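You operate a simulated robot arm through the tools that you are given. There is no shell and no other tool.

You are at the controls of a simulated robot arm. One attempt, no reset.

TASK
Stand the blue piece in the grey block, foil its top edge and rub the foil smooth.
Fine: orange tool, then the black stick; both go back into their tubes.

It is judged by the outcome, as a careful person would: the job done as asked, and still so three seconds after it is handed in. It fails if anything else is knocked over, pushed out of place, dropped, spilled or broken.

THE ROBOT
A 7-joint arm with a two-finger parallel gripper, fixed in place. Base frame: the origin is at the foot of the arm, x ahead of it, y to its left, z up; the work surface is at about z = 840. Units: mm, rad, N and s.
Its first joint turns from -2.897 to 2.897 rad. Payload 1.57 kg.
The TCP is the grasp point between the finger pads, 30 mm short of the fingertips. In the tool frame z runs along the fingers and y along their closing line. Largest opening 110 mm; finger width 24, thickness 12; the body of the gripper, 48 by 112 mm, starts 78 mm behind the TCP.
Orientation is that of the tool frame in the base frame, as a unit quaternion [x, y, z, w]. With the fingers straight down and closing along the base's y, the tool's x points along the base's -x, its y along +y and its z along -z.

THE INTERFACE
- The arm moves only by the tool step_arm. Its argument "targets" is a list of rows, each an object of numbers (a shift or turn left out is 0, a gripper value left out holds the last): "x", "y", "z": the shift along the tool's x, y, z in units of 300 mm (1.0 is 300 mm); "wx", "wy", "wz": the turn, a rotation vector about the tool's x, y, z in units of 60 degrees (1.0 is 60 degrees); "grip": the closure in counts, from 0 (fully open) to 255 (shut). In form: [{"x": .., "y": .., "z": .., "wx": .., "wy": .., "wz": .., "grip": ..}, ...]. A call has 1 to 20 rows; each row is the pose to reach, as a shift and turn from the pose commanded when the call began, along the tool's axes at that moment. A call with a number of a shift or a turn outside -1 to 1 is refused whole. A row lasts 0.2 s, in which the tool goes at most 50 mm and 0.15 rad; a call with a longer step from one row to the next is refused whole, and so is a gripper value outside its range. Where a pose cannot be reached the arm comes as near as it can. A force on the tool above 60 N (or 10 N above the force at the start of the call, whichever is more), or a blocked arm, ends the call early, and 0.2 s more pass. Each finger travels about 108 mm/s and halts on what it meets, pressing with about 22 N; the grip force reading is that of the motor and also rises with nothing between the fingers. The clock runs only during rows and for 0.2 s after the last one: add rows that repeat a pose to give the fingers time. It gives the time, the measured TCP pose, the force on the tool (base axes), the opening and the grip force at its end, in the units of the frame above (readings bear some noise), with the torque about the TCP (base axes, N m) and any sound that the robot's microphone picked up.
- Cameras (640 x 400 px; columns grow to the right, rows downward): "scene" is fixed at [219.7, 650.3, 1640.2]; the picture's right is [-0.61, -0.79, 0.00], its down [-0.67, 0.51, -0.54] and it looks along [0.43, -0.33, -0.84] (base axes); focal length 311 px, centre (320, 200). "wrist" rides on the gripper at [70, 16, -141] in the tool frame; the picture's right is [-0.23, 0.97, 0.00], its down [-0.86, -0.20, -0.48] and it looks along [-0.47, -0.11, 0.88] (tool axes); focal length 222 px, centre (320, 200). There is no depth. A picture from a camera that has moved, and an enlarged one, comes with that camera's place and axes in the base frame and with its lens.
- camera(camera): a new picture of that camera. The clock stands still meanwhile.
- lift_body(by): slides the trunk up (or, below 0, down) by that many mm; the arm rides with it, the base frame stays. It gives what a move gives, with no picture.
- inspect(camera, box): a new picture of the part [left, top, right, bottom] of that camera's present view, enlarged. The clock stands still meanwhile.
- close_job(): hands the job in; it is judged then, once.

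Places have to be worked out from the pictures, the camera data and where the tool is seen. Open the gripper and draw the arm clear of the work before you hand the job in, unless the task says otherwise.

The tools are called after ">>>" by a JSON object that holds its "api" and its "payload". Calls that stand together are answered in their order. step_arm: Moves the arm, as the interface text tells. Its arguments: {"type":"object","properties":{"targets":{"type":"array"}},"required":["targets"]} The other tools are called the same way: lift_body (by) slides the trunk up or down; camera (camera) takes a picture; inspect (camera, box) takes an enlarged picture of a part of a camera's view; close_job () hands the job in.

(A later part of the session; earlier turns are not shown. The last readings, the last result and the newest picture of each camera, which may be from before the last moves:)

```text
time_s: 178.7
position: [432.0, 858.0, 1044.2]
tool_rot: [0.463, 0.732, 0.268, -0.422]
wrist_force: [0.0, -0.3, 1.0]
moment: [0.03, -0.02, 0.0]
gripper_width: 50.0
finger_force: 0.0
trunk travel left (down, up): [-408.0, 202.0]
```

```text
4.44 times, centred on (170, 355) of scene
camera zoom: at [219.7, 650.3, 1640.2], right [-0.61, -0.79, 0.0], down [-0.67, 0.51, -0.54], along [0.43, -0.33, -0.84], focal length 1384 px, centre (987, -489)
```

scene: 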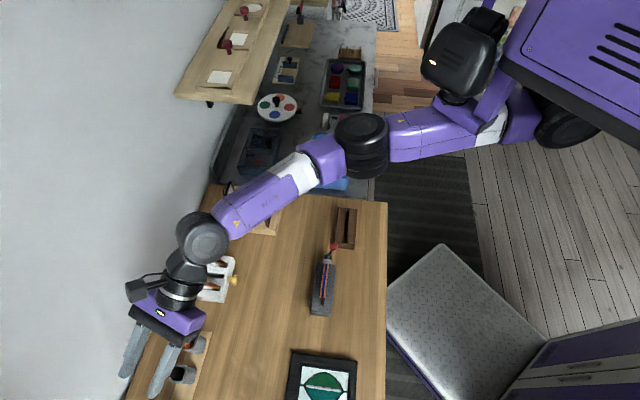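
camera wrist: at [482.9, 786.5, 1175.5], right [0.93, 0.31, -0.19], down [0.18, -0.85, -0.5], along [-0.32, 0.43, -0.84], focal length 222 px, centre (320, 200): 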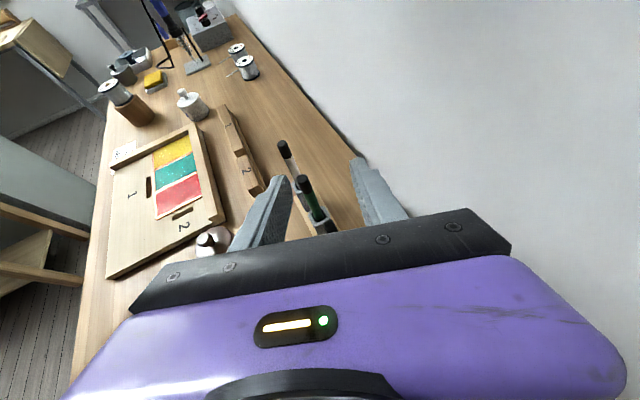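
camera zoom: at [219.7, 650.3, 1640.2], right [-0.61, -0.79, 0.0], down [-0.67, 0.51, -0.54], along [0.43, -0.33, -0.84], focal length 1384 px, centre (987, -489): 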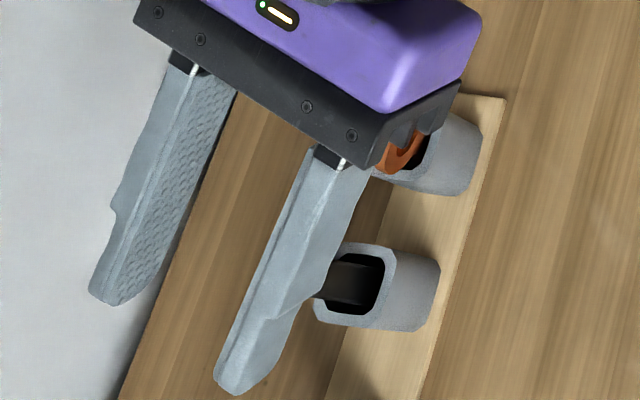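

The lateral alignment is good (about 1.5 mm) and the green stick is well ahead. I'll lower with the trunk in two steps, checking clearance to the orange handle.

>>> {"api": "lift_body", "payload": {"by": -40}}

>>> {"api": "inspect", "payload": {"camera": "wrist", "box": [230, 130, 430, 250]}}

>>> {"api": "inspect", "payload": {"camera": "scene", "box": [110, 310, 230, 400]}}

```text
time_s: 179.5
position: [432.5, 857.5, 1003.0]
tool_rot: [0.463, 0.732, 0.269, -0.421]
wrist_force: [0.2, -0.1, 0.1]
moment: [-0.03, 0.04, 0.01]
gripper_width: 50.0
finger_force: 0.1
trunk travel left (down, up): [-368.0, 242.0]
```

```text
3.20 times, centred on (330, 190) of wrist
camera zoom: at [483.3, 786.2, 1135.4], right [0.93, 0.31, -0.19], down [0.18, -0.85, -0.5], along [-0.32, 0.43, -0.84], focal length 711 px, centre (288, 232)
```

zoom: 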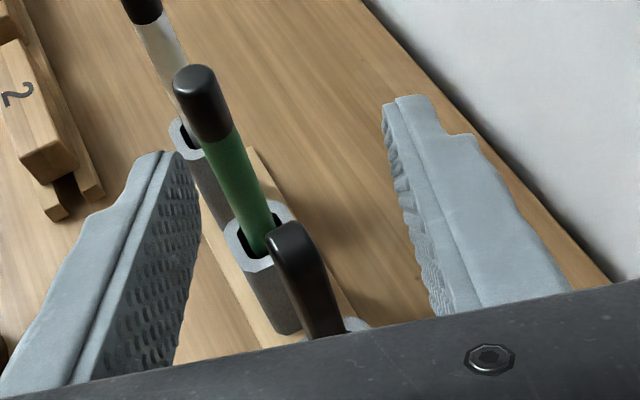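

```text
4.44 times, centred on (170, 355) of scene
camera zoom: at [219.7, 650.3, 1640.2], right [-0.61, -0.79, 0.0], down [-0.67, 0.51, -0.54], along [0.43, -0.33, -0.84], focal length 1384 px, centre (987, -489)
```

zoom: 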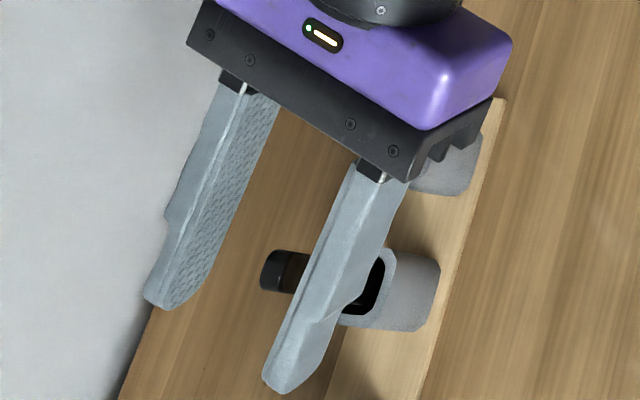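

The black stick's top is centred between the fingers. I'll lower the last 23 mm and close.

>>> {"api": "lift_body", "payload": {"by": -23}}

>>> {"api": "inspect", "payload": {"camera": "wrist", "box": [230, 130, 430, 250]}}

>>> {"api": "step_arm", "payload": {"targets": [{"grip": 180}, {"grip": 210}, {"grip": 230}, {"grip": 255}, {"grip": 255}, {"grip": 255}]}}

>>> {"api": "inspect", "payload": {"camera": "wrist", "box": [230, 130, 430, 250]}}

>>> {"api": "inspect", "payload": {"camera": "scene", "box": [110, 310, 230, 400]}}

```text
time_s: 180.2
position: [431.4, 857.5, 981.6]
tool_rot: [0.463, 0.732, 0.269, -0.422]
wrist_force: [-0.3, 0.2, 0.6]
moment: [0.0, -0.02, -0.01]
gripper_width: 50.1
finger_force: 0.0
trunk travel left (down, up): [-345.0, 265.0]
```

```text
3.20 times, centred on (330, 190) of wrist
camera zoom: at [483.3, 786.1, 1112.3], right [0.93, 0.31, -0.19], down [0.18, -0.85, -0.5], along [-0.32, 0.43, -0.84], focal length 711 px, centre (288, 232)
```

zoom: 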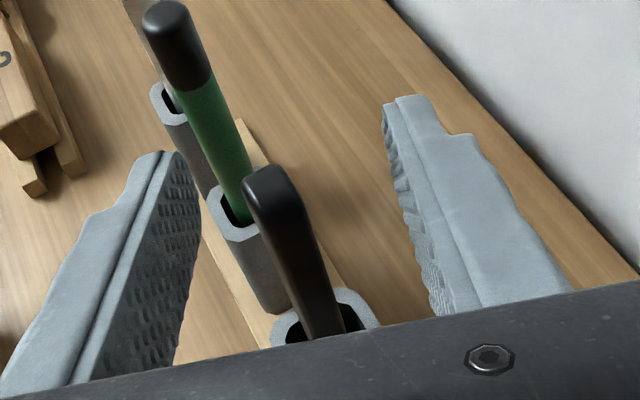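

```text
time_s: 181.6
position: [433.2, 858.0, 980.3]
tool_rot: [0.463, 0.731, 0.269, -0.422]
wrist_force: [-0.5, -0.8, 0.2]
moment: [-0.02, 0.02, 0.01]
gripper_width: 9.2
finger_force: 21.7
trunk travel left (down, up): [-345.0, 265.0]
```

```text
3.20 times, centred on (330, 190) of wrist
camera zoom: at [483.3, 786.1, 1112.3], right [0.93, 0.31, -0.19], down [0.18, -0.85, -0.5], along [-0.32, 0.43, -0.84], focal length 711 px, centre (288, 232)
```

zoom: 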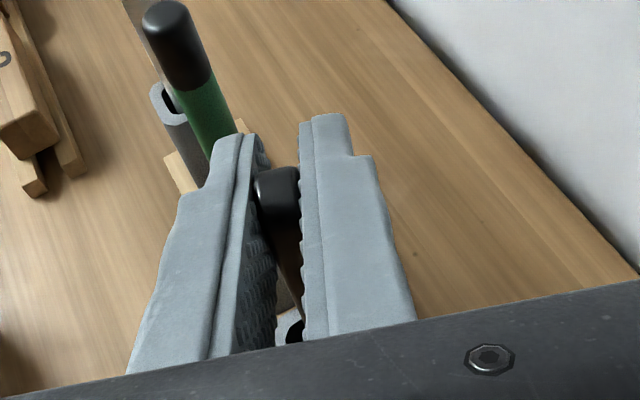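

```text
4.44 times, centred on (170, 355) of scene
camera zoom: at [219.7, 650.3, 1640.2], right [-0.61, -0.79, 0.0], down [-0.67, 0.51, -0.54], along [0.43, -0.33, -0.84], focal length 1384 px, centre (987, -489)
```

zoom: 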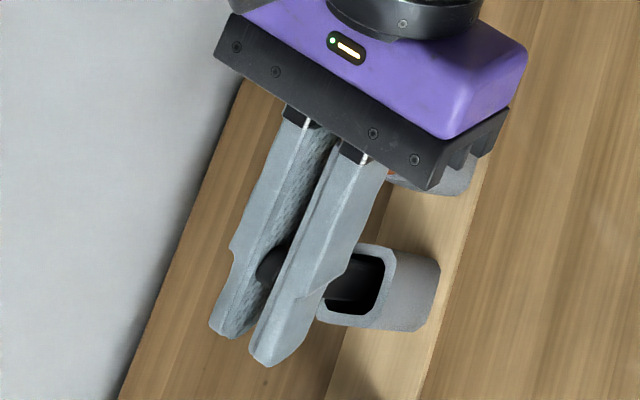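

It's gripped flat at 9.2 mm. I'll lift it straight out with the trunk.

>>> {"api": "lift_body", "payload": {"by": 60}}

>>> {"api": "lift_body", "payload": {"by": 60}}

>>> {"api": "camera", "payload": {"camera": "wrist"}}

>>> {"api": "inspect", "payload": {"camera": "scene", "box": [90, 290, 240, 400]}}

```text
time_s: 182.6
position: [432.7, 857.8, 1041.3]
tool_rot: [0.464, 0.732, 0.268, -0.421]
wrist_force: [0.1, -0.3, -0.5]
moment: [-0.01, 0.05, -0.02]
gripper_width: 9.3
finger_force: 21.7
trunk travel left (down, up): [-405.0, 205.0]
```

```text
time_s: 183.6
position: [431.0, 858.3, 1101.9]
tool_rot: [0.463, 0.732, 0.269, -0.422]
wrist_force: [0.3, -0.8, -0.3]
moment: [0.0, 0.01, 0.01]
gripper_width: 9.6
finger_force: 22.1
trunk travel left (down, up): [-465.0, 145.0]
```

```text
taken
camera wrist: at [483.3, 786.2, 1232.2], right [0.93, 0.31, -0.19], down [0.18, -0.85, -0.5], along [-0.32, 0.43, -0.84], focal length 222 px, centre (320, 200)
```

wrist: 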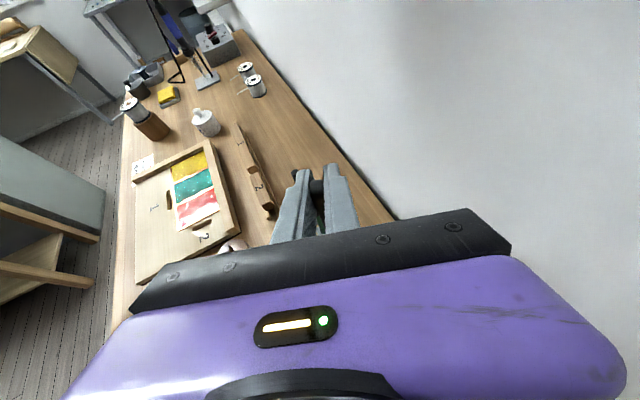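

```text
3.64 times, centred on (165, 345) of scene
camera zoom: at [219.7, 650.3, 1640.2], right [-0.61, -0.79, 0.0], down [-0.67, 0.51, -0.54], along [0.43, -0.33, -0.84], focal length 1132 px, centre (884, -327)
```

zoom: 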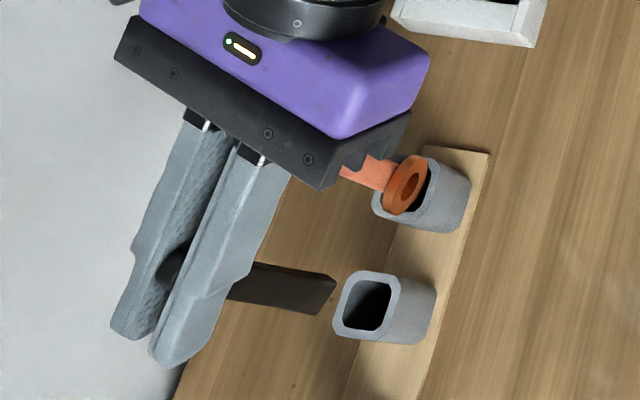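

The black stick is out, hanging straight with its flat blade down. I'll raise the trunk, then pull back and lower relative to it so the arm clears the head bracket.

>>> {"api": "lift_body", "payload": {"by": 100}}

>>> {"api": "step_arm", "payload": {"targets": [{"x": -0.11, "y": -0.03, "z": -0.002, "grip": 255}, {"x": -0.23, "y": -0.06, "z": -0.005}, {"x": -0.35, "y": -0.088, "z": -0.007}, {"x": -0.467, "y": -0.115, "z": -0.009}, {"x": -0.467, "y": -0.115, "z": -0.009}]}}

>>> {"api": "camera", "payload": {"camera": "scene"}}

```text
time_s: 184.9
position: [433.4, 858.0, 1201.8]
tool_rot: [0.463, 0.732, 0.269, -0.422]
wrist_force: [-0.2, 0.5, -0.9]
moment: [0.02, 0.01, -0.01]
gripper_width: 9.2
finger_force: 21.8
trunk travel left (down, up): [-565.0, 45.0]
```

```text
time_s: 186.1
position: [430.7, 777.3, 1081.0]
tool_rot: [0.463, 0.732, 0.269, -0.421]
wrist_force: [1.2, -0.1, 0.1]
moment: [0.03, -0.01, 0.04]
gripper_width: 9.4
finger_force: 22.0
trunk travel left (down, up): [-565.0, 45.0]
```

```text
taken
```

scene: 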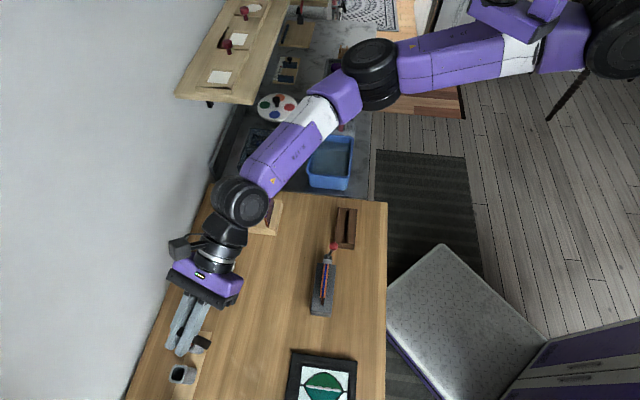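

>>> {"api": "step_arm", "payload": {"targets": [{"x": -0.046, "y": -0.039, "z": -0.086, "wx": 0.071, "wz": -0.041, "grip": 255}, {"x": -0.092, "y": -0.078, "z": -0.172, "wx": 0.142, "wz": -0.082}, {"x": -0.138, "y": -0.117, "z": -0.259, "wx": 0.213, "wz": -0.123}, {"x": -0.184, "y": -0.156, "z": -0.345, "wx": 0.2843, "wz": -0.1643}, {"x": -0.184, "y": -0.156, "z": -0.345, "wx": 0.2843, "wz": -0.1643}]}}

>>> {"api": "camera", "payload": {"camera": "scene"}}

>>> {"api": "camera", "payload": {"camera": "wrist"}}

```text
time_s: 187.3
position: [439.4, 650.2, 1085.9]
tool_rot: [0.331, 0.801, 0.193, -0.461]
wrist_force: [0.8, -1.3, -0.5]
moment: [-0.02, -0.01, 0.01]
gripper_width: 9.2
finger_force: 21.7
trunk travel left (down, up): [-565.0, 45.0]
```

```text
taken
```

scene: 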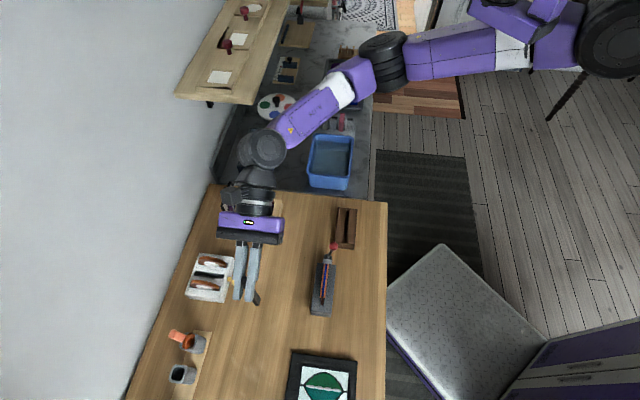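

```text
taken
camera wrist: at [512.2, 600.7, 1217.1], right [0.77, 0.61, -0.19], down [0.46, -0.74, -0.5], along [-0.45, 0.3, -0.84], focal length 222 px, centre (320, 200)
```

wrist: 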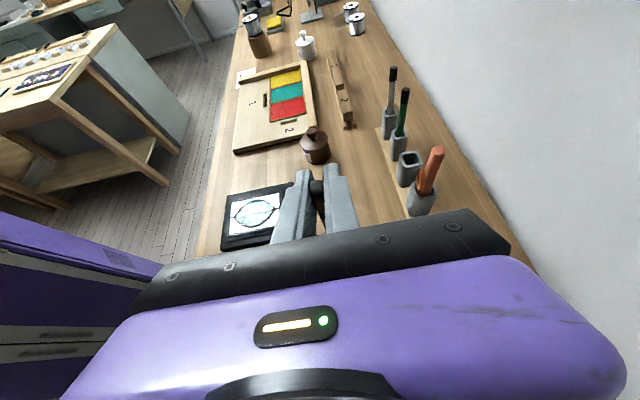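

Oriented and clear. I'll move over the plate's far half with the stick's tip about 17 mm above it.

>>> {"api": "step_arm", "payload": {"targets": [{"x": -0.0245, "y": -0.1135, "z": -0.034, "grip": 255}, {"x": -0.049, "y": -0.227, "z": -0.0675}, {"x": -0.0735, "y": -0.3405, "z": -0.101}, {"x": -0.098, "y": -0.454, "z": -0.135}, {"x": -0.098, "y": -0.454, "z": -0.135}]}}

>>> {"api": "inspect", "payload": {"camera": "scene", "box": [300, 250, 345, 310]}}

>>> {"api": "inspect", "payload": {"camera": "scene", "box": [310, 272, 336, 312]}}

>>> {"api": "camera", "payload": {"camera": "wrist"}}

```text
time_s: 188.5
position: [376.6, 518.9, 1080.1]
tool_rot: [0.331, 0.8, 0.193, -0.462]
wrist_force: [0.7, -0.2, 0.2]
moment: [0.02, 0.02, 0.0]
gripper_width: 9.3
finger_force: 21.7
trunk travel left (down, up): [-565.0, 45.0]
```

```text
6.67 times, centred on (322, 280) of scene
camera zoom: at [219.7, 650.3, 1640.2], right [-0.61, -0.79, 0.0], down [-0.67, 0.51, -0.54], along [0.43, -0.33, -0.84], focal length 2076 px, centre (303, -333)
```

zoom: 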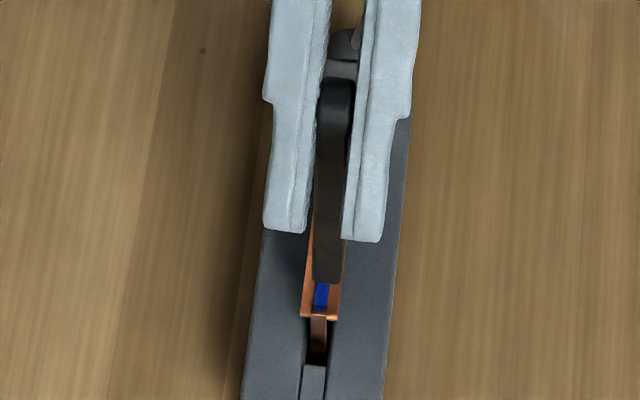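

```text
10.00 times, centred on (323, 292) of scene
camera zoom: at [219.7, 650.3, 1640.2], right [-0.61, -0.79, 0.0], down [-0.67, 0.51, -0.54], along [0.43, -0.33, -0.84], focal length 3114 px, centre (290, -720)
```

zoom: 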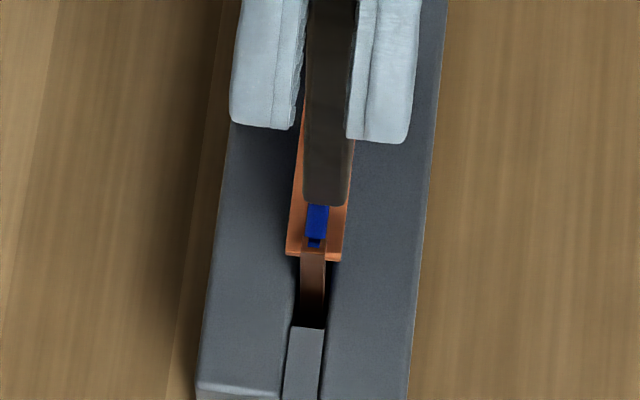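

```text
taken
camera wrist: at [448.4, 468.5, 1210.7], right [0.77, 0.61, -0.19], down [0.45, -0.74, -0.5], along [-0.45, 0.3, -0.84], focal length 222 px, centre (320, 200)
```

wrist: 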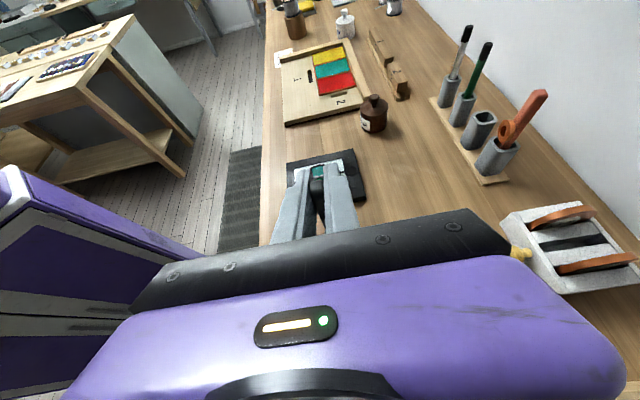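

The stick is aligned over the foil, about 2 mm toward the robot side. I'll correct that, shift to the far end, and come down to just above it.

>>> {"api": "step_arm", "payload": {"targets": [{"x": 0.0201, "y": 0.0077, "z": 0.0347, "grip": 255}, {"x": 0.0201, "y": 0.0077, "z": 0.0347}, {"x": -0.0146, "y": 0.0077, "z": 0.0548}, {"x": -0.0146, "y": 0.0077, "z": 0.0548}]}}

>>> {"api": "inspect", "payload": {"camera": "scene", "box": [310, 272, 336, 312]}}

```text
time_s: 189.5
position: [370.7, 531.2, 1067.6]
tool_rot: [0.332, 0.8, 0.193, -0.461]
wrist_force: [0.4, -0.5, 0.5]
moment: [-0.02, 0.02, 0.0]
gripper_width: 9.4
finger_force: 22.3
trunk travel left (down, up): [-565.0, 45.0]
```

```text
10.00 times, centred on (323, 292) of scene
camera zoom: at [219.7, 650.3, 1640.2], right [-0.61, -0.79, 0.0], down [-0.67, 0.51, -0.54], along [0.43, -0.33, -0.84], focal length 3114 px, centre (290, -720)
```

zoom: 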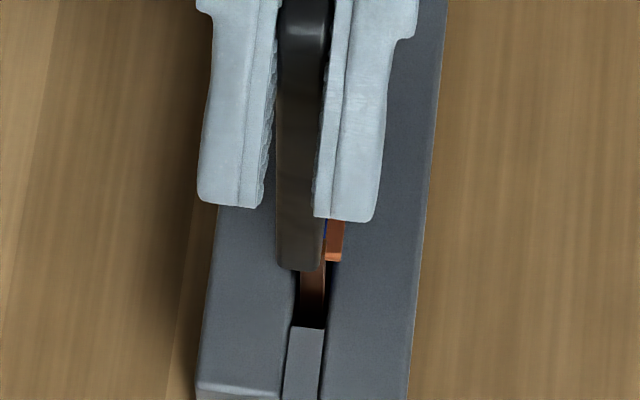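

It overshot to about 2.8 mm wall-ward. I'll shift back and look again.

>>> {"api": "step_arm", "payload": {"targets": [{"y": -0.009, "grip": 255}, {"y": -0.009}]}}

>>> {"api": "inspect", "payload": {"camera": "scene", "box": [310, 272, 336, 312]}}

>>> {"api": "camera", "payload": {"camera": "wrist"}}

```text
time_s: 190.1
position: [369.8, 527.9, 1066.8]
tool_rot: [0.332, 0.8, 0.194, -0.461]
wrist_force: [0.3, 0.3, -0.7]
moment: [-0.01, 0.01, 0.01]
gripper_width: 9.1
finger_force: 22.3
trunk travel left (down, up): [-565.0, 45.0]
```

```text
10.00 times, centred on (323, 292) of scene
camera zoom: at [219.7, 650.3, 1640.2], right [-0.61, -0.79, 0.0], down [-0.67, 0.51, -0.54], along [0.43, -0.33, -0.84], focal length 3114 px, centre (290, -720)
```

zoom: 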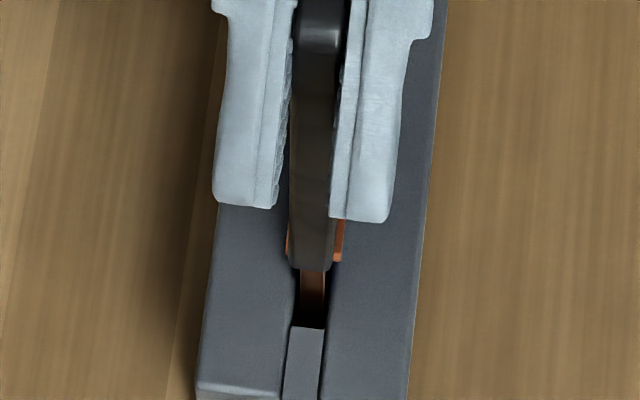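

```text
taken
camera wrist: at [441.7, 477.9, 1198.4], right [0.77, 0.61, -0.19], down [0.45, -0.74, -0.5], along [-0.45, 0.3, -0.84], focal length 222 px, centre (320, 200)
```

wrist: 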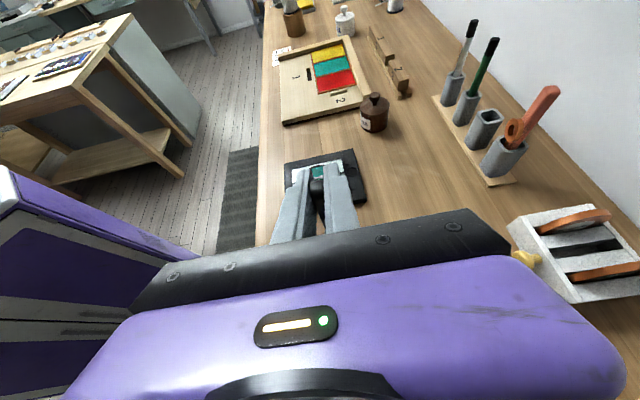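

The tip is now centred on the edge. I'll lower in 1 mm steps until I feel contact.

>>> {"api": "step_arm", "payload": {"targets": [{"x": -0.0043, "z": 0.0025, "grip": 255}, {"x": -0.0087, "z": 0.005}, {"x": -0.0087, "z": 0.005}]}}

>>> {"api": "step_arm", "payload": {"targets": [{"x": -0.0029, "z": 0.0017, "grip": 255}, {"x": -0.0043, "z": 0.0025}, {"x": -0.0043, "z": 0.0025}]}}

>>> {"api": "step_arm", "payload": {"targets": [{"x": -0.0029, "z": 0.0017, "grip": 255}, {"x": -0.0043, "z": 0.0025}, {"x": -0.0043, "z": 0.0025}]}}

```text
time_s: 190.9
position: [369.8, 528.5, 1064.9]
tool_rot: [0.331, 0.8, 0.193, -0.462]
wrist_force: [-0.3, -0.6, -1.0]
moment: [-0.03, -0.01, 0.01]
gripper_width: 9.2
finger_force: 21.5
trunk travel left (down, up): [-565.0, 45.0]
```

```text
time_s: 191.7
position: [369.3, 528.7, 1064.0]
tool_rot: [0.332, 0.8, 0.193, -0.461]
wrist_force: [0.6, -1.0, 5.3]
moment: [-0.11, -0.06, 0.05]
gripper_width: 9.3
finger_force: 22.1
trunk travel left (down, up): [-565.0, 45.0]
```

```text
time_s: 192.5
position: [369.3, 529.1, 1062.1]
tool_rot: [0.331, 0.799, 0.194, -0.463]
wrist_force: [-0.5, -0.4, 19.6]
moment: [-0.08, 0.0, 0.03]
gripper_width: 9.5
finger_force: 21.8
trunk travel left (down, up): [-565.0, 45.0]
```

>>> {"api": "step_arm", "payload": {"targets": [{"x": 0.0035, "z": -0.002, "grip": 255}, {"x": 0.0035, "z": -0.002}]}}

>>> {"api": "step_arm", "payload": {"targets": [{"x": -0.0067, "z": -0.0115, "grip": 255}, {"x": -0.0134, "z": -0.0231}, {"x": -0.0201, "z": -0.0346}, {"x": -0.0268, "z": -0.0462}, {"x": -0.0335, "z": -0.0577}]}}

>>> {"api": "inspect", "payload": {"camera": "scene", "box": [310, 262, 336, 302]}}

```text
time_s: 193.1
position: [368.7, 529.0, 1062.9]
tool_rot: [0.331, 0.801, 0.192, -0.461]
wrist_force: [-3.3, 3.8, 14.4]
moment: [0.28, 0.29, 0.0]
gripper_width: 9.2
finger_force: 22.4
trunk travel left (down, up): [-565.0, 45.0]
```

```text
time_s: 194.3
position: [383.3, 513.6, 1062.9]
tool_rot: [0.331, 0.8, 0.192, -0.461]
wrist_force: [-3.2, 2.9, 9.8]
moment: [0.21, 0.25, -0.04]
gripper_width: 9.0
finger_force: 22.1
trunk travel left (down, up): [-565.0, 45.0]
```

```text
10.00 times, centred on (323, 282) of scene
camera zoom: at [219.7, 650.3, 1640.2], right [-0.61, -0.79, 0.0], down [-0.67, 0.51, -0.54], along [0.43, -0.33, -0.84], focal length 3114 px, centre (290, -620)
```

zoom: 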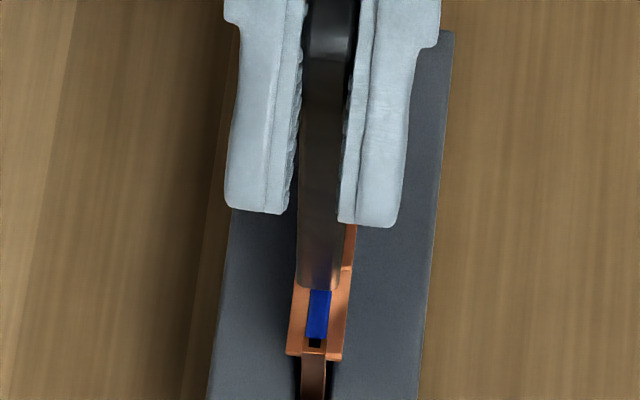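

I'll continue the stroke along the whole edge, then lift and inspect the foil.

>>> {"api": "step_arm", "payload": {"targets": [{"x": -0.0067, "z": -0.0115, "grip": 255}, {"x": -0.0134, "z": -0.0231}, {"x": -0.0201, "z": -0.0346}, {"x": -0.0268, "z": -0.0462}, {"x": -0.0335, "z": -0.0577}, {"x": -0.0402, "z": -0.0693}, {"x": -0.0469, "z": -0.0808}, {"x": -0.0536, "z": -0.0924}, {"x": -0.0603, "z": -0.1039}]}}

>>> {"api": "inspect", "payload": {"camera": "scene", "box": [306, 250, 340, 302]}}

```text
time_s: 196.3
position: [408.7, 487.9, 1063.0]
tool_rot: [0.331, 0.8, 0.193, -0.461]
wrist_force: [-0.8, 0.6, 4.0]
moment: [0.06, 0.06, -0.01]
gripper_width: 9.2
finger_force: 22.0
trunk travel left (down, up): [-565.0, 45.0]
```

```text
7.69 times, centred on (323, 276) of scene
camera zoom: at [219.7, 650.3, 1640.2], right [-0.61, -0.79, 0.0], down [-0.67, 0.51, -0.54], along [0.43, -0.33, -0.84], focal length 2396 px, centre (297, -385)
```

zoom: 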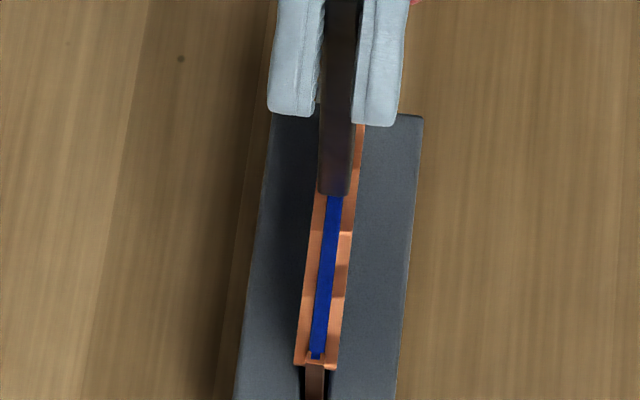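

The side flaps still stand out after rubbing along the top. I'll lift off and look closely at the foil.

>>> {"api": "step_arm", "payload": {"targets": [{"x": 0.03, "z": -0.0174, "grip": 255}, {"x": 0.1, "z": -0.058}, {"x": 0.2, "z": -0.116}, {"x": 0.2, "z": -0.116}]}}

>>> {"api": "step_arm", "payload": {"targets": [{"x": -0.08, "z": -0.14, "grip": 255}, {"x": -0.16, "z": -0.28}, {"x": -0.16, "z": -0.28}]}}

>>> {"api": "inspect", "payload": {"camera": "scene", "box": [310, 258, 336, 300]}}

>>> {"api": "camera", "payload": {"camera": "wrist"}}

```text
time_s: 197.3
position: [408.2, 488.5, 1131.2]
tool_rot: [0.331, 0.8, 0.193, -0.462]
wrist_force: [0.1, -0.4, -0.7]
moment: [-0.01, 0.01, 0.0]
gripper_width: 9.4
finger_force: 21.7
trunk travel left (down, up): [-565.0, 45.0]
```

```text
time_s: 198.1
position: [475.8, 419.7, 1131.7]
tool_rot: [0.331, 0.8, 0.193, -0.461]
wrist_force: [-0.2, 0.1, -0.2]
moment: [0.01, -0.01, -0.01]
gripper_width: 9.2
finger_force: 21.8
trunk travel left (down, up): [-565.0, 45.0]
```

```text
9.52 times, centred on (323, 279) of scene
camera zoom: at [219.7, 650.3, 1640.2], right [-0.61, -0.79, 0.0], down [-0.67, 0.51, -0.54], along [0.43, -0.33, -0.84], focal length 2966 px, centre (291, -552)
```

zoom: 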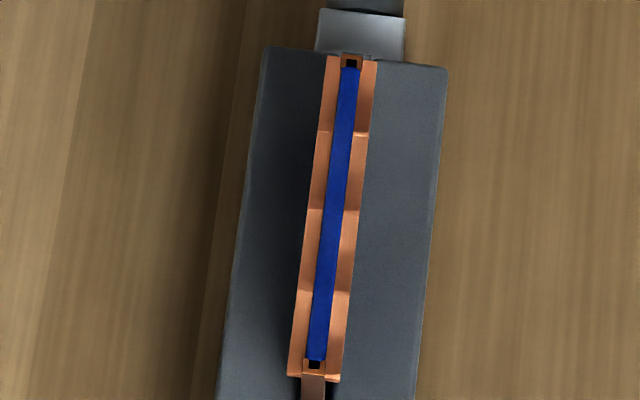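

```text
taken
camera wrist: at [548.6, 369.9, 1263.6], right [0.77, 0.61, -0.19], down [0.45, -0.74, -0.5], along [-0.45, 0.3, -0.84], focal length 222 px, centre (320, 200)
```

wrist: 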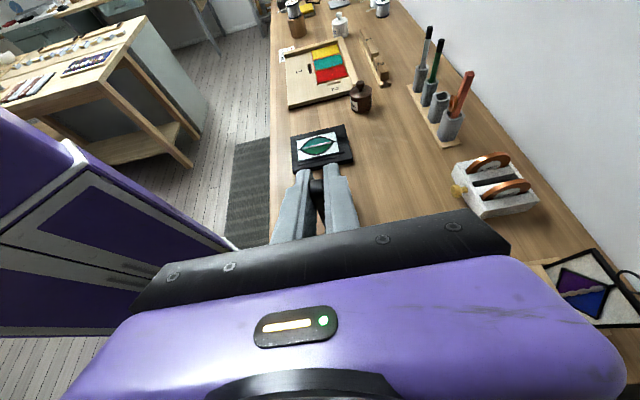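

>>> {"api": "inspect", "payload": {"camera": "scene", "box": [316, 262, 332, 280]}}

>>> {"api": "inspect", "payload": {"camera": "scene", "box": [314, 280, 330, 300]}}

```text
16.00 times, centred on (324, 271) of scene
camera zoom: at [219.7, 650.3, 1640.2], right [-0.61, -0.79, 0.0], down [-0.67, 0.51, -0.54], along [0.43, -0.33, -0.84], focal length 4983 px, centre (256, -936)
```

zoom: 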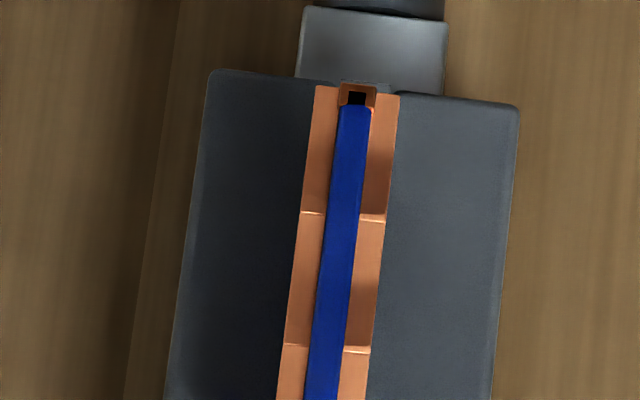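

```text
16.00 times, centred on (322, 290) of scene
camera zoom: at [219.7, 650.3, 1640.2], right [-0.61, -0.79, 0.0], down [-0.67, 0.51, -0.54], along [0.43, -0.33, -0.84], focal length 4983 px, centre (288, -1240)
```

zoom: 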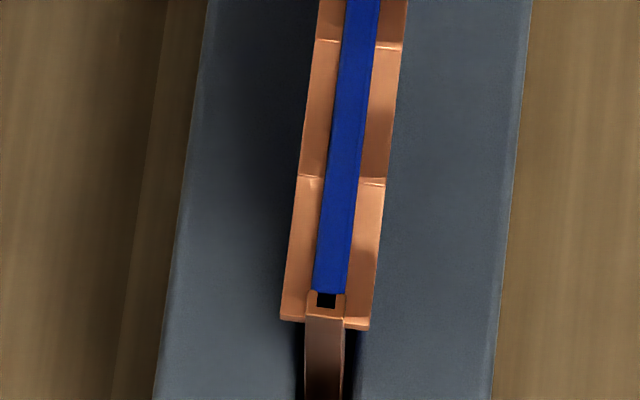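

The flaps on both sides flare out and down from the edge, so they need pressing against the glass faces. I'll run the stick down along each face, starting above the wall-side face near the far end.

>>> {"api": "step_arm", "payload": {"targets": [{"x": 0.08, "y": 0.009, "z": 0.139, "grip": 255}, {"x": 0.161, "y": 0.018, "z": 0.278}, {"x": 0.2416, "y": 0.027, "z": 0.417}, {"x": 0.17, "y": 0.027, "z": 0.46}, {"x": 0.0916, "y": 0.027, "z": 0.504}, {"x": 0.0916, "y": 0.027, "z": 0.504}]}}

>>> {"api": "camera", "payload": {"camera": "wrist"}}

>>> {"api": "inspect", "payload": {"camera": "scene", "box": [310, 268, 336, 310]}}

```text
time_s: 199.5
position: [379.0, 528.6, 1079.4]
tool_rot: [0.331, 0.8, 0.193, -0.461]
wrist_force: [0.8, 0.7, -0.3]
moment: [0.01, 0.02, 0.01]
gripper_width: 9.2
finger_force: 22.2
trunk travel left (down, up): [-565.0, 45.0]
```

```text
taken
camera wrist: at [452.5, 478.7, 1211.6], right [0.77, 0.61, -0.19], down [0.45, -0.74, -0.5], along [-0.45, 0.3, -0.84], focal length 222 px, centre (320, 200)
```

wrist: 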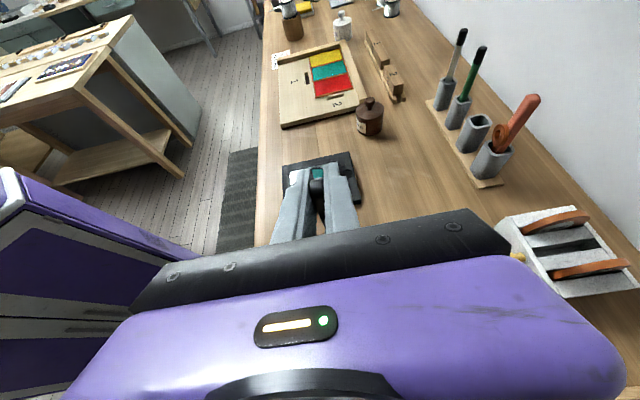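

```text
9.52 times, centred on (323, 289) of scene
camera zoom: at [219.7, 650.3, 1640.2], right [-0.61, -0.79, 0.0], down [-0.67, 0.51, -0.54], along [0.43, -0.33, -0.84], focal length 2966 px, centre (291, -648)
```

zoom: 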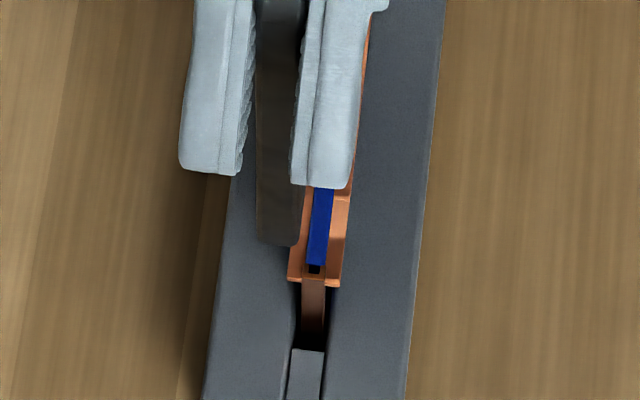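

The stick's inner face is about 2 mm from the glass. I'll close that to under 1 mm and lower alongside the face, pressing the flap down.

>>> {"api": "step_arm", "payload": {"targets": [{"y": -0.0043, "grip": 255}, {"x": -0.0202, "y": -0.0043, "z": 0.0117}, {"x": -0.0404, "y": -0.0043, "z": 0.0234}, {"x": -0.0404, "y": -0.0043, "z": 0.0234}]}}

>>> {"api": "step_arm", "payload": {"targets": [{"x": -0.0058, "z": 0.0033, "grip": 255}, {"x": -0.0116, "z": 0.0067}, {"x": -0.0116, "z": 0.0067}]}}

>>> {"api": "step_arm", "payload": {"targets": [{"x": -0.0058, "z": 0.0033, "grip": 255}, {"x": -0.0116, "z": 0.0067}, {"x": -0.0116, "z": 0.0067}]}}

>>> {"api": "inspect", "payload": {"camera": "scene", "box": [310, 268, 336, 310]}}

```text
time_s: 200.5
position: [380.2, 528.0, 1067.5]
tool_rot: [0.331, 0.8, 0.192, -0.462]
wrist_force: [0.8, 0.1, -0.1]
moment: [-0.03, -0.01, 0.0]
gripper_width: 9.3
finger_force: 22.3
trunk travel left (down, up): [-565.0, 45.0]
```

```text
time_s: 201.3
position: [380.0, 526.8, 1062.5]
tool_rot: [0.332, 0.8, 0.193, -0.461]
wrist_force: [-0.5, 0.3, -0.1]
moment: [-0.01, 0.01, 0.0]
gripper_width: 9.0
finger_force: 22.0
trunk travel left (down, up): [-565.0, 45.0]
```

```text
time_s: 202.1
position: [380.1, 526.0, 1057.4]
tool_rot: [0.331, 0.8, 0.193, -0.461]
wrist_force: [-0.1, 0.0, 0.5]
moment: [0.03, 0.0, -0.01]
gripper_width: 9.1
finger_force: 21.6
trunk travel left (down, up): [-565.0, 45.0]
```

```text
9.52 times, centred on (323, 289) of scene
camera zoom: at [219.7, 650.3, 1640.2], right [-0.61, -0.79, 0.0], down [-0.67, 0.51, -0.54], along [0.43, -0.33, -0.84], focal length 2966 px, centre (291, -648)
```

zoom: 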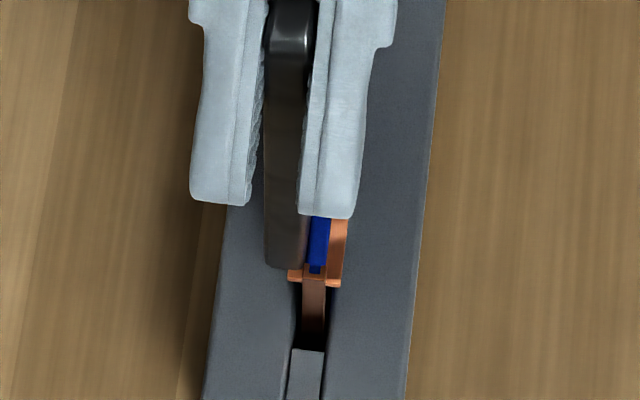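

No resistance from the flap itself. I'll ease the stick sideways until it lightly touches the glass face, then rub along it.

>>> {"api": "step_arm", "payload": {"targets": [{"x": -0.0058, "y": -0.0017, "z": 0.0033, "grip": 255}, {"x": -0.0058, "y": -0.0033, "z": 0.0033}, {"x": -0.0058, "y": -0.0033, "z": 0.0033}]}}

>>> {"api": "step_arm", "payload": {"targets": [{"y": -0.0017, "grip": 255}, {"y": -0.0033}, {"y": -0.0033}]}}

>>> {"api": "inspect", "payload": {"camera": "scene", "box": [310, 268, 336, 310]}}

```text
time_s: 202.9
position: [379.8, 527.0, 1057.2]
tool_rot: [0.331, 0.8, 0.193, -0.462]
wrist_force: [-0.3, 0.0, -0.6]
moment: [-0.01, 0.0, -0.01]
gripper_width: 9.3
finger_force: 21.9
trunk travel left (down, up): [-565.0, 45.0]
```

```text
time_s: 203.7
position: [378.8, 526.7, 1056.9]
tool_rot: [0.331, 0.8, 0.193, -0.462]
wrist_force: [-0.1, 0.3, 0.4]
moment: [-0.02, 0.01, 0.01]
gripper_width: 9.3
finger_force: 21.5
trunk travel left (down, up): [-565.0, 45.0]
```

```text
9.52 times, centred on (323, 289) of scene
camera zoom: at [219.7, 650.3, 1640.2], right [-0.61, -0.79, 0.0], down [-0.67, 0.51, -0.54], along [0.43, -0.33, -0.84], focal length 2966 px, centre (291, -648)
```

zoom: 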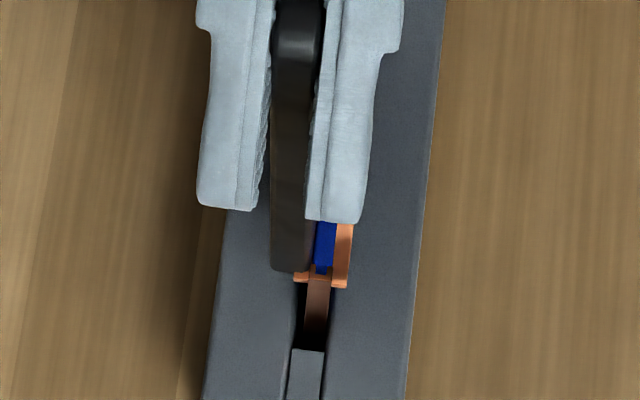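

The plate tilts slightly in its slot under the touch, so I'll keep the side pressure very light and rub along this face toward the near end.

>>> {"api": "step_arm", "payload": {"targets": [{"x": -0.0067, "z": -0.0115, "grip": 255}, {"x": -0.0134, "z": -0.0231}, {"x": -0.0201, "z": -0.0346}, {"x": -0.0268, "z": -0.0462}, {"x": -0.0335, "z": -0.0577}, {"x": -0.0402, "z": -0.0693}]}}

>>> {"api": "inspect", "payload": {"camera": "scene", "box": [308, 255, 338, 308]}}

```text
time_s: 205.1
position: [396.2, 507.9, 1056.4]
tool_rot: [0.331, 0.8, 0.192, -0.462]
wrist_force: [-0.2, 0.0, -0.1]
moment: [-0.02, -0.01, -0.01]
gripper_width: 9.4
finger_force: 21.6
trunk travel left (down, up): [-565.0, 45.0]
```

```text
7.55 times, centred on (323, 282) of scene
camera zoom: at [219.7, 650.3, 1640.2], right [-0.61, -0.79, 0.0], down [-0.67, 0.51, -0.54], along [0.43, -0.33, -0.84], focal length 2350 px, centre (297, -415)
```

zoom: 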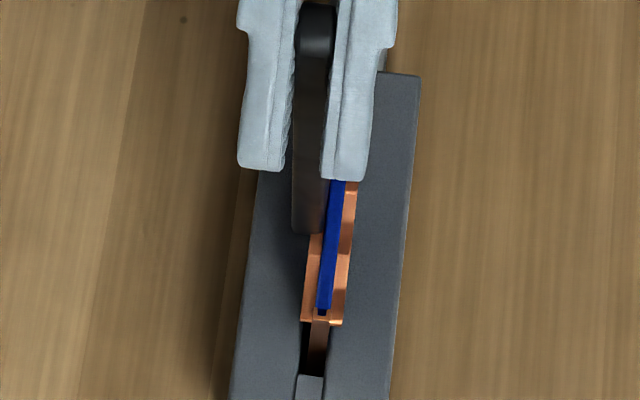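

This light side rub made no visible change either. I'll raise off and test a firmer back-and-forth rub on top of the first segment to see how the foil responds.

>>> {"api": "step_arm", "payload": {"targets": [{"x": 0.03, "z": -0.0174, "grip": 255}, {"x": 0.0578, "z": -0.0334}, {"x": 0.08, "y": -0.01, "z": 0.005}, {"x": 0.103, "y": -0.016, "z": 0.0446}, {"x": 0.103, "y": -0.016, "z": 0.0446}]}}

>>> {"api": "camera", "payload": {"camera": "wrist"}}

>>> {"api": "inspect", "payload": {"camera": "scene", "box": [308, 262, 338, 310]}}

```text
time_s: 206.3
position: [373.1, 525.4, 1075.9]
tool_rot: [0.331, 0.8, 0.193, -0.462]
wrist_force: [0.0, 0.3, 0.0]
moment: [-0.03, -0.01, -0.01]
gripper_width: 9.2
finger_force: 21.9
trunk travel left (down, up): [-565.0, 45.0]
```

```text
taken
camera wrist: at [445.4, 474.9, 1207.1], right [0.77, 0.61, -0.19], down [0.45, -0.74, -0.5], along [-0.45, 0.3, -0.84], focal length 222 px, centre (320, 200)
```

wrist: 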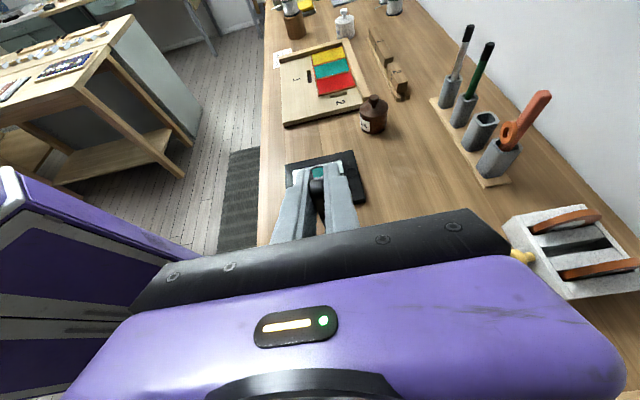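

```text
8.33 times, centred on (323, 286) of scene
camera zoom: at [219.7, 650.3, 1640.2], right [-0.61, -0.79, 0.0], down [-0.67, 0.51, -0.54], along [0.43, -0.33, -0.84], focal length 2595 px, centre (295, -517)
```

zoom: 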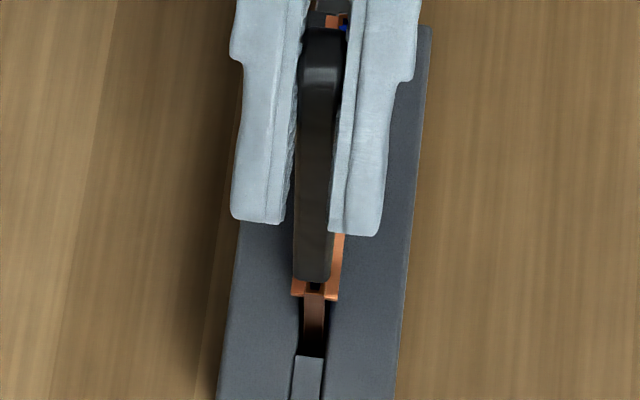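

>>> {"api": "step_arm", "payload": {"targets": [{"x": -0.0173, "y": -0.0023, "z": 0.01, "grip": 255}, {"x": -0.0347, "y": -0.0023, "z": 0.02}, {"x": -0.0376, "y": -0.0023, "z": 0.0217}, {"x": -0.0376, "y": -0.0023, "z": 0.0217}]}}

>>> {"api": "step_arm", "payload": {"targets": [{"x": -0.0023, "z": 0.0013, "grip": 255}, {"x": -0.0023, "z": 0.0013}]}}

```text
time_s: 207.3
position: [374.8, 523.8, 1063.4]
tool_rot: [0.332, 0.8, 0.193, -0.461]
wrist_force: [-0.3, 0.1, -0.5]
moment: [0.04, 0.0, -0.02]
gripper_width: 9.3
finger_force: 21.6
trunk travel left (down, up): [-565.0, 45.0]
```

```text
time_s: 207.9
position: [373.3, 524.6, 1061.8]
tool_rot: [0.332, 0.8, 0.193, -0.461]
wrist_force: [1.3, -0.1, 3.8]
moment: [-0.12, -0.08, 0.01]
gripper_width: 9.0
finger_force: 21.3
trunk travel left (down, up): [-565.0, 45.0]
```

>>> {"api": "step_arm", "payload": {"targets": [{"x": -0.0029, "z": 0.0017, "grip": 255}, {"x": -0.0112, "z": -0.0127}, {"x": -0.0196, "z": -0.0272}, {"x": -0.0112, "z": -0.0127}, {"x": -0.0029, "z": 0.0017}, {"x": 0.0054, "z": 0.0161}, {"x": -0.0029, "z": 0.0017}, {"x": -0.0112, "z": -0.0127}, {"x": -0.0196, "z": -0.0272}, {"x": -0.028, "z": -0.0416}]}}

>>> {"api": "inspect", "payload": {"camera": "scene", "box": [308, 262, 338, 310]}}

```text
time_s: 210.1
position: [383.4, 513.7, 1062.3]
tool_rot: [0.332, 0.8, 0.193, -0.461]
wrist_force: [-1.4, 1.0, 6.1]
moment: [0.2, 0.14, 0.0]
gripper_width: 9.3
finger_force: 21.7
trunk travel left (down, up): [-565.0, 45.0]
```

```text
8.33 times, centred on (323, 286) of scene
camera zoom: at [219.7, 650.3, 1640.2], right [-0.61, -0.79, 0.0], down [-0.67, 0.51, -0.54], along [0.43, -0.33, -0.84], focal length 2595 px, centre (295, -517)
```

zoom: 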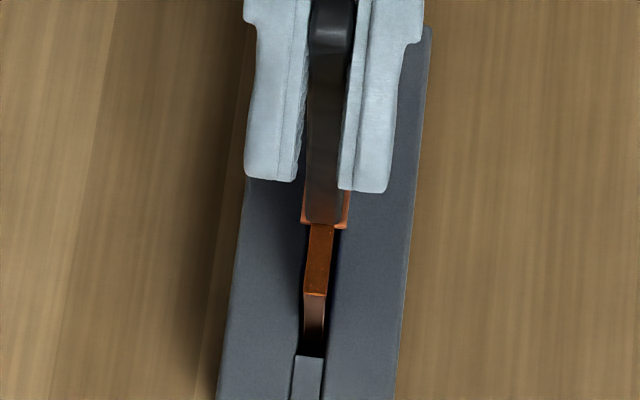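

Excellent: repeated firm rubbing folds the flaps down, and the first segment is now a smooth copper edge. I'll keep rubbing back and forth over the second segment.

>>> {"api": "step_arm", "payload": {"targets": [{"x": -0.0093, "z": -0.0139, "grip": 255}, {"x": -0.0176, "z": -0.0284}, {"x": -0.026, "z": -0.0428}, {"x": -0.0176, "z": -0.0284}, {"x": -0.0093, "z": -0.0139}, {"x": -0.0009, "z": 0.0005}, {"x": -0.0093, "z": -0.0139}, {"x": -0.0176, "z": -0.0284}, {"x": -0.026, "z": -0.0428}, {"x": -0.0176, "z": -0.0284}, {"x": -0.0093, "z": -0.0139}, {"x": -0.0009, "z": 0.0005}, {"x": -0.0093, "z": -0.0139}, {"x": -0.0176, "z": -0.0284}, {"x": -0.026, "z": -0.0428}, {"x": -0.0343, "z": -0.0573}]}}

>>> {"api": "inspect", "payload": {"camera": "scene", "box": [308, 255, 338, 303]}}

```text
time_s: 213.5
position: [397.5, 501.9, 1062.2]
tool_rot: [0.331, 0.801, 0.192, -0.461]
wrist_force: [0.0, -0.4, 0.7]
moment: [-0.01, 0.02, 0.03]
gripper_width: 9.3
finger_force: 22.1
trunk travel left (down, up): [-565.0, 45.0]
```

```text
8.33 times, centred on (323, 279) of scene
camera zoom: at [219.7, 650.3, 1640.2], right [-0.61, -0.79, 0.0], down [-0.67, 0.51, -0.54], along [0.43, -0.33, -0.84], focal length 2595 px, centre (295, -458)
```

zoom: 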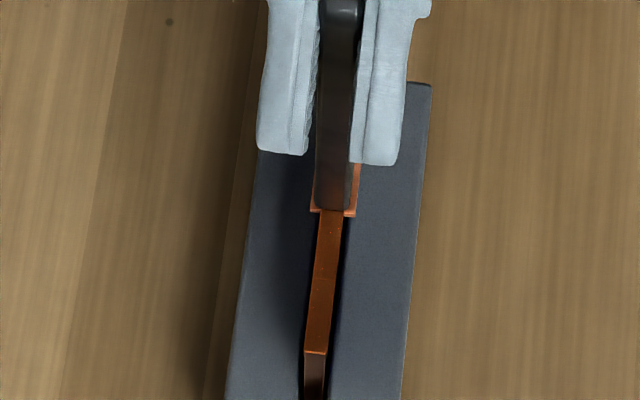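

The second segment is smooth too. I'll press slightly more and rub the third segment.

>>> {"api": "step_arm", "payload": {"targets": [{"x": -0.002, "z": 0.0012, "grip": 255}, {"x": -0.0104, "z": -0.0132}, {"x": -0.0187, "z": -0.0277}, {"x": -0.0271, "z": -0.0421}, {"x": -0.0187, "z": -0.0277}, {"x": -0.0104, "z": -0.0132}, {"x": -0.002, "z": 0.0012}, {"x": -0.0104, "z": -0.0132}, {"x": -0.0187, "z": -0.0277}, {"x": -0.0271, "z": -0.0421}, {"x": -0.0187, "z": -0.0277}, {"x": -0.0104, "z": -0.0132}, {"x": -0.002, "z": 0.0012}, {"x": -0.0104, "z": -0.0132}, {"x": -0.0187, "z": -0.0277}, {"x": -0.0271, "z": -0.0421}, {"x": -0.0354, "z": -0.0566}]}}

>>> {"api": "inspect", "payload": {"camera": "scene", "box": [308, 248, 338, 300]}}

```text
time_s: 217.1
position: [413.4, 485.0, 1060.6]
tool_rot: [0.331, 0.801, 0.192, -0.461]
wrist_force: [-0.7, 0.6, 5.4]
moment: [0.07, 0.06, -0.01]
gripper_width: 9.3
finger_force: 21.8
trunk travel left (down, up): [-565.0, 45.0]
```

```text
7.69 times, centred on (323, 274) of scene
camera zoom: at [219.7, 650.3, 1640.2], right [-0.61, -0.79, 0.0], down [-0.67, 0.51, -0.54], along [0.43, -0.33, -0.84], focal length 2396 px, centre (297, -369)
```

zoom: 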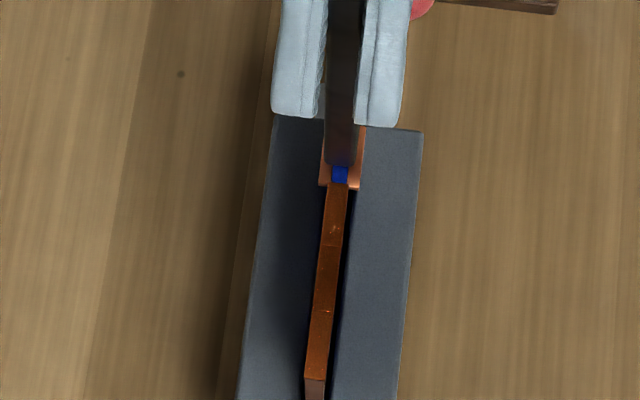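

Three segments done. I'll rub the last one at the near end.

>>> {"api": "step_arm", "payload": {"targets": [{"x": 0.0075, "z": 0.0149, "grip": 255}, {"x": -0.0009, "z": 0.0005}, {"x": -0.0093, "z": -0.0139}, {"x": -0.0176, "z": -0.0284}, {"x": -0.0093, "z": -0.0139}, {"x": -0.0009, "z": 0.0005}, {"x": 0.0075, "z": 0.0149}, {"x": -0.0009, "z": 0.0005}, {"x": -0.0093, "z": -0.0139}, {"x": -0.0176, "z": -0.0284}, {"x": -0.0093, "z": -0.0139}, {"x": -0.0009, "z": 0.0005}, {"x": 0.0075, "z": 0.0149}, {"x": -0.0009, "z": 0.0005}, {"x": -0.0093, "z": -0.0139}, {"x": -0.0176, "z": -0.0284}, {"x": -0.021, "z": -0.0342}]}}

>>> {"api": "inspect", "payload": {"camera": "scene", "box": [308, 248, 338, 300]}}

```text
time_s: 220.7
position: [420.3, 478.4, 1060.4]
tool_rot: [0.332, 0.8, 0.194, -0.461]
wrist_force: [-0.2, 0.1, 1.1]
moment: [-0.01, 0.0, 0.0]
gripper_width: 9.2
finger_force: 21.4
trunk travel left (down, up): [-565.0, 45.0]
```

```text
7.69 times, centred on (323, 274) of scene
camera zoom: at [219.7, 650.3, 1640.2], right [-0.61, -0.79, 0.0], down [-0.67, 0.51, -0.54], along [0.43, -0.33, -0.84], focal length 2396 px, centre (297, -369)
```

zoom: 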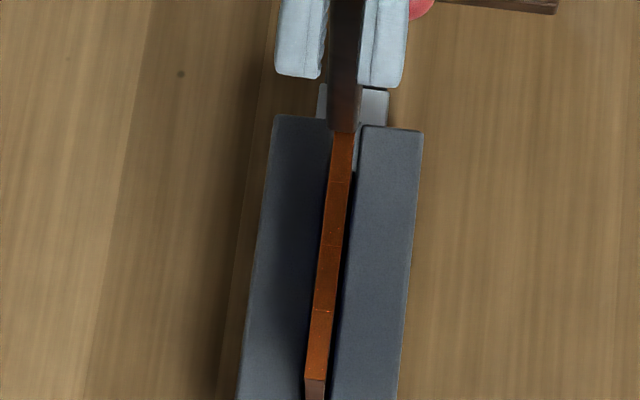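

All four segments now look smooth. I'll lift straight up and inspect the whole edge.

>>> {"api": "step_arm", "payload": {"targets": [{"x": 0.03, "z": -0.0174, "grip": 255}, {"x": 0.1, "z": -0.058}, {"x": 0.2021, "z": -0.117}, {"x": 0.2021, "z": -0.117}]}}

>>> {"api": "inspect", "payload": {"camera": "scene", "box": [304, 245, 342, 305]}}

>>> {"api": "inspect", "payload": {"camera": "scene", "box": [316, 266, 332, 284]}}

```text
time_s: 221.7
position: [420.9, 477.1, 1131.1]
tool_rot: [0.331, 0.8, 0.193, -0.462]
wrist_force: [0.0, -0.9, -0.1]
moment: [0.01, -0.01, 0.01]
gripper_width: 9.3
finger_force: 22.0
trunk travel left (down, up): [-565.0, 45.0]
```

```text
6.67 times, centred on (323, 275) of scene
camera zoom: at [219.7, 650.3, 1640.2], right [-0.61, -0.79, 0.0], down [-0.67, 0.51, -0.54], along [0.43, -0.33, -0.84], focal length 2076 px, centre (300, -300)
```

zoom: 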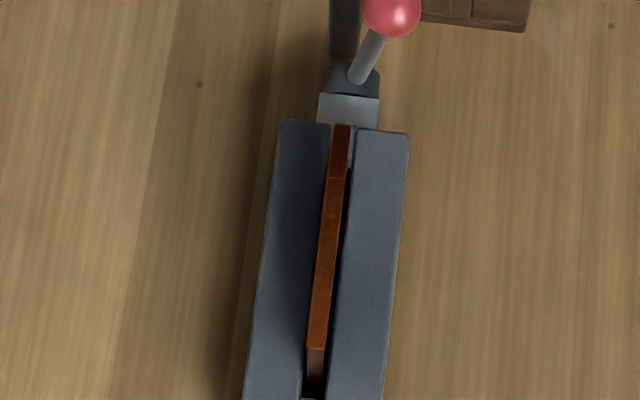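

```text
16.00 times, centred on (324, 275) of scene
camera zoom: at [219.7, 650.3, 1640.2], right [-0.61, -0.79, 0.0], down [-0.67, 0.51, -0.54], along [0.43, -0.33, -0.84], focal length 4983 px, centre (256, -1000)
```

zoom: 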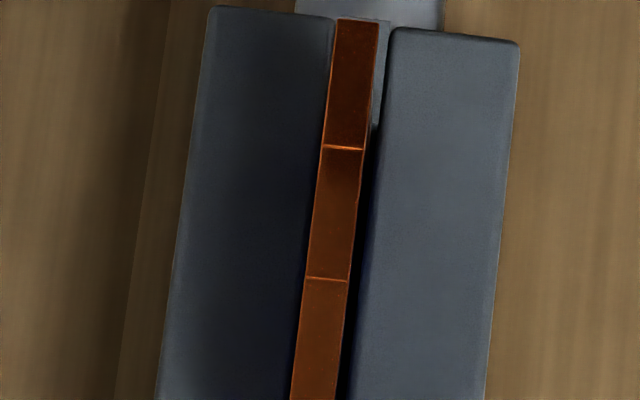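

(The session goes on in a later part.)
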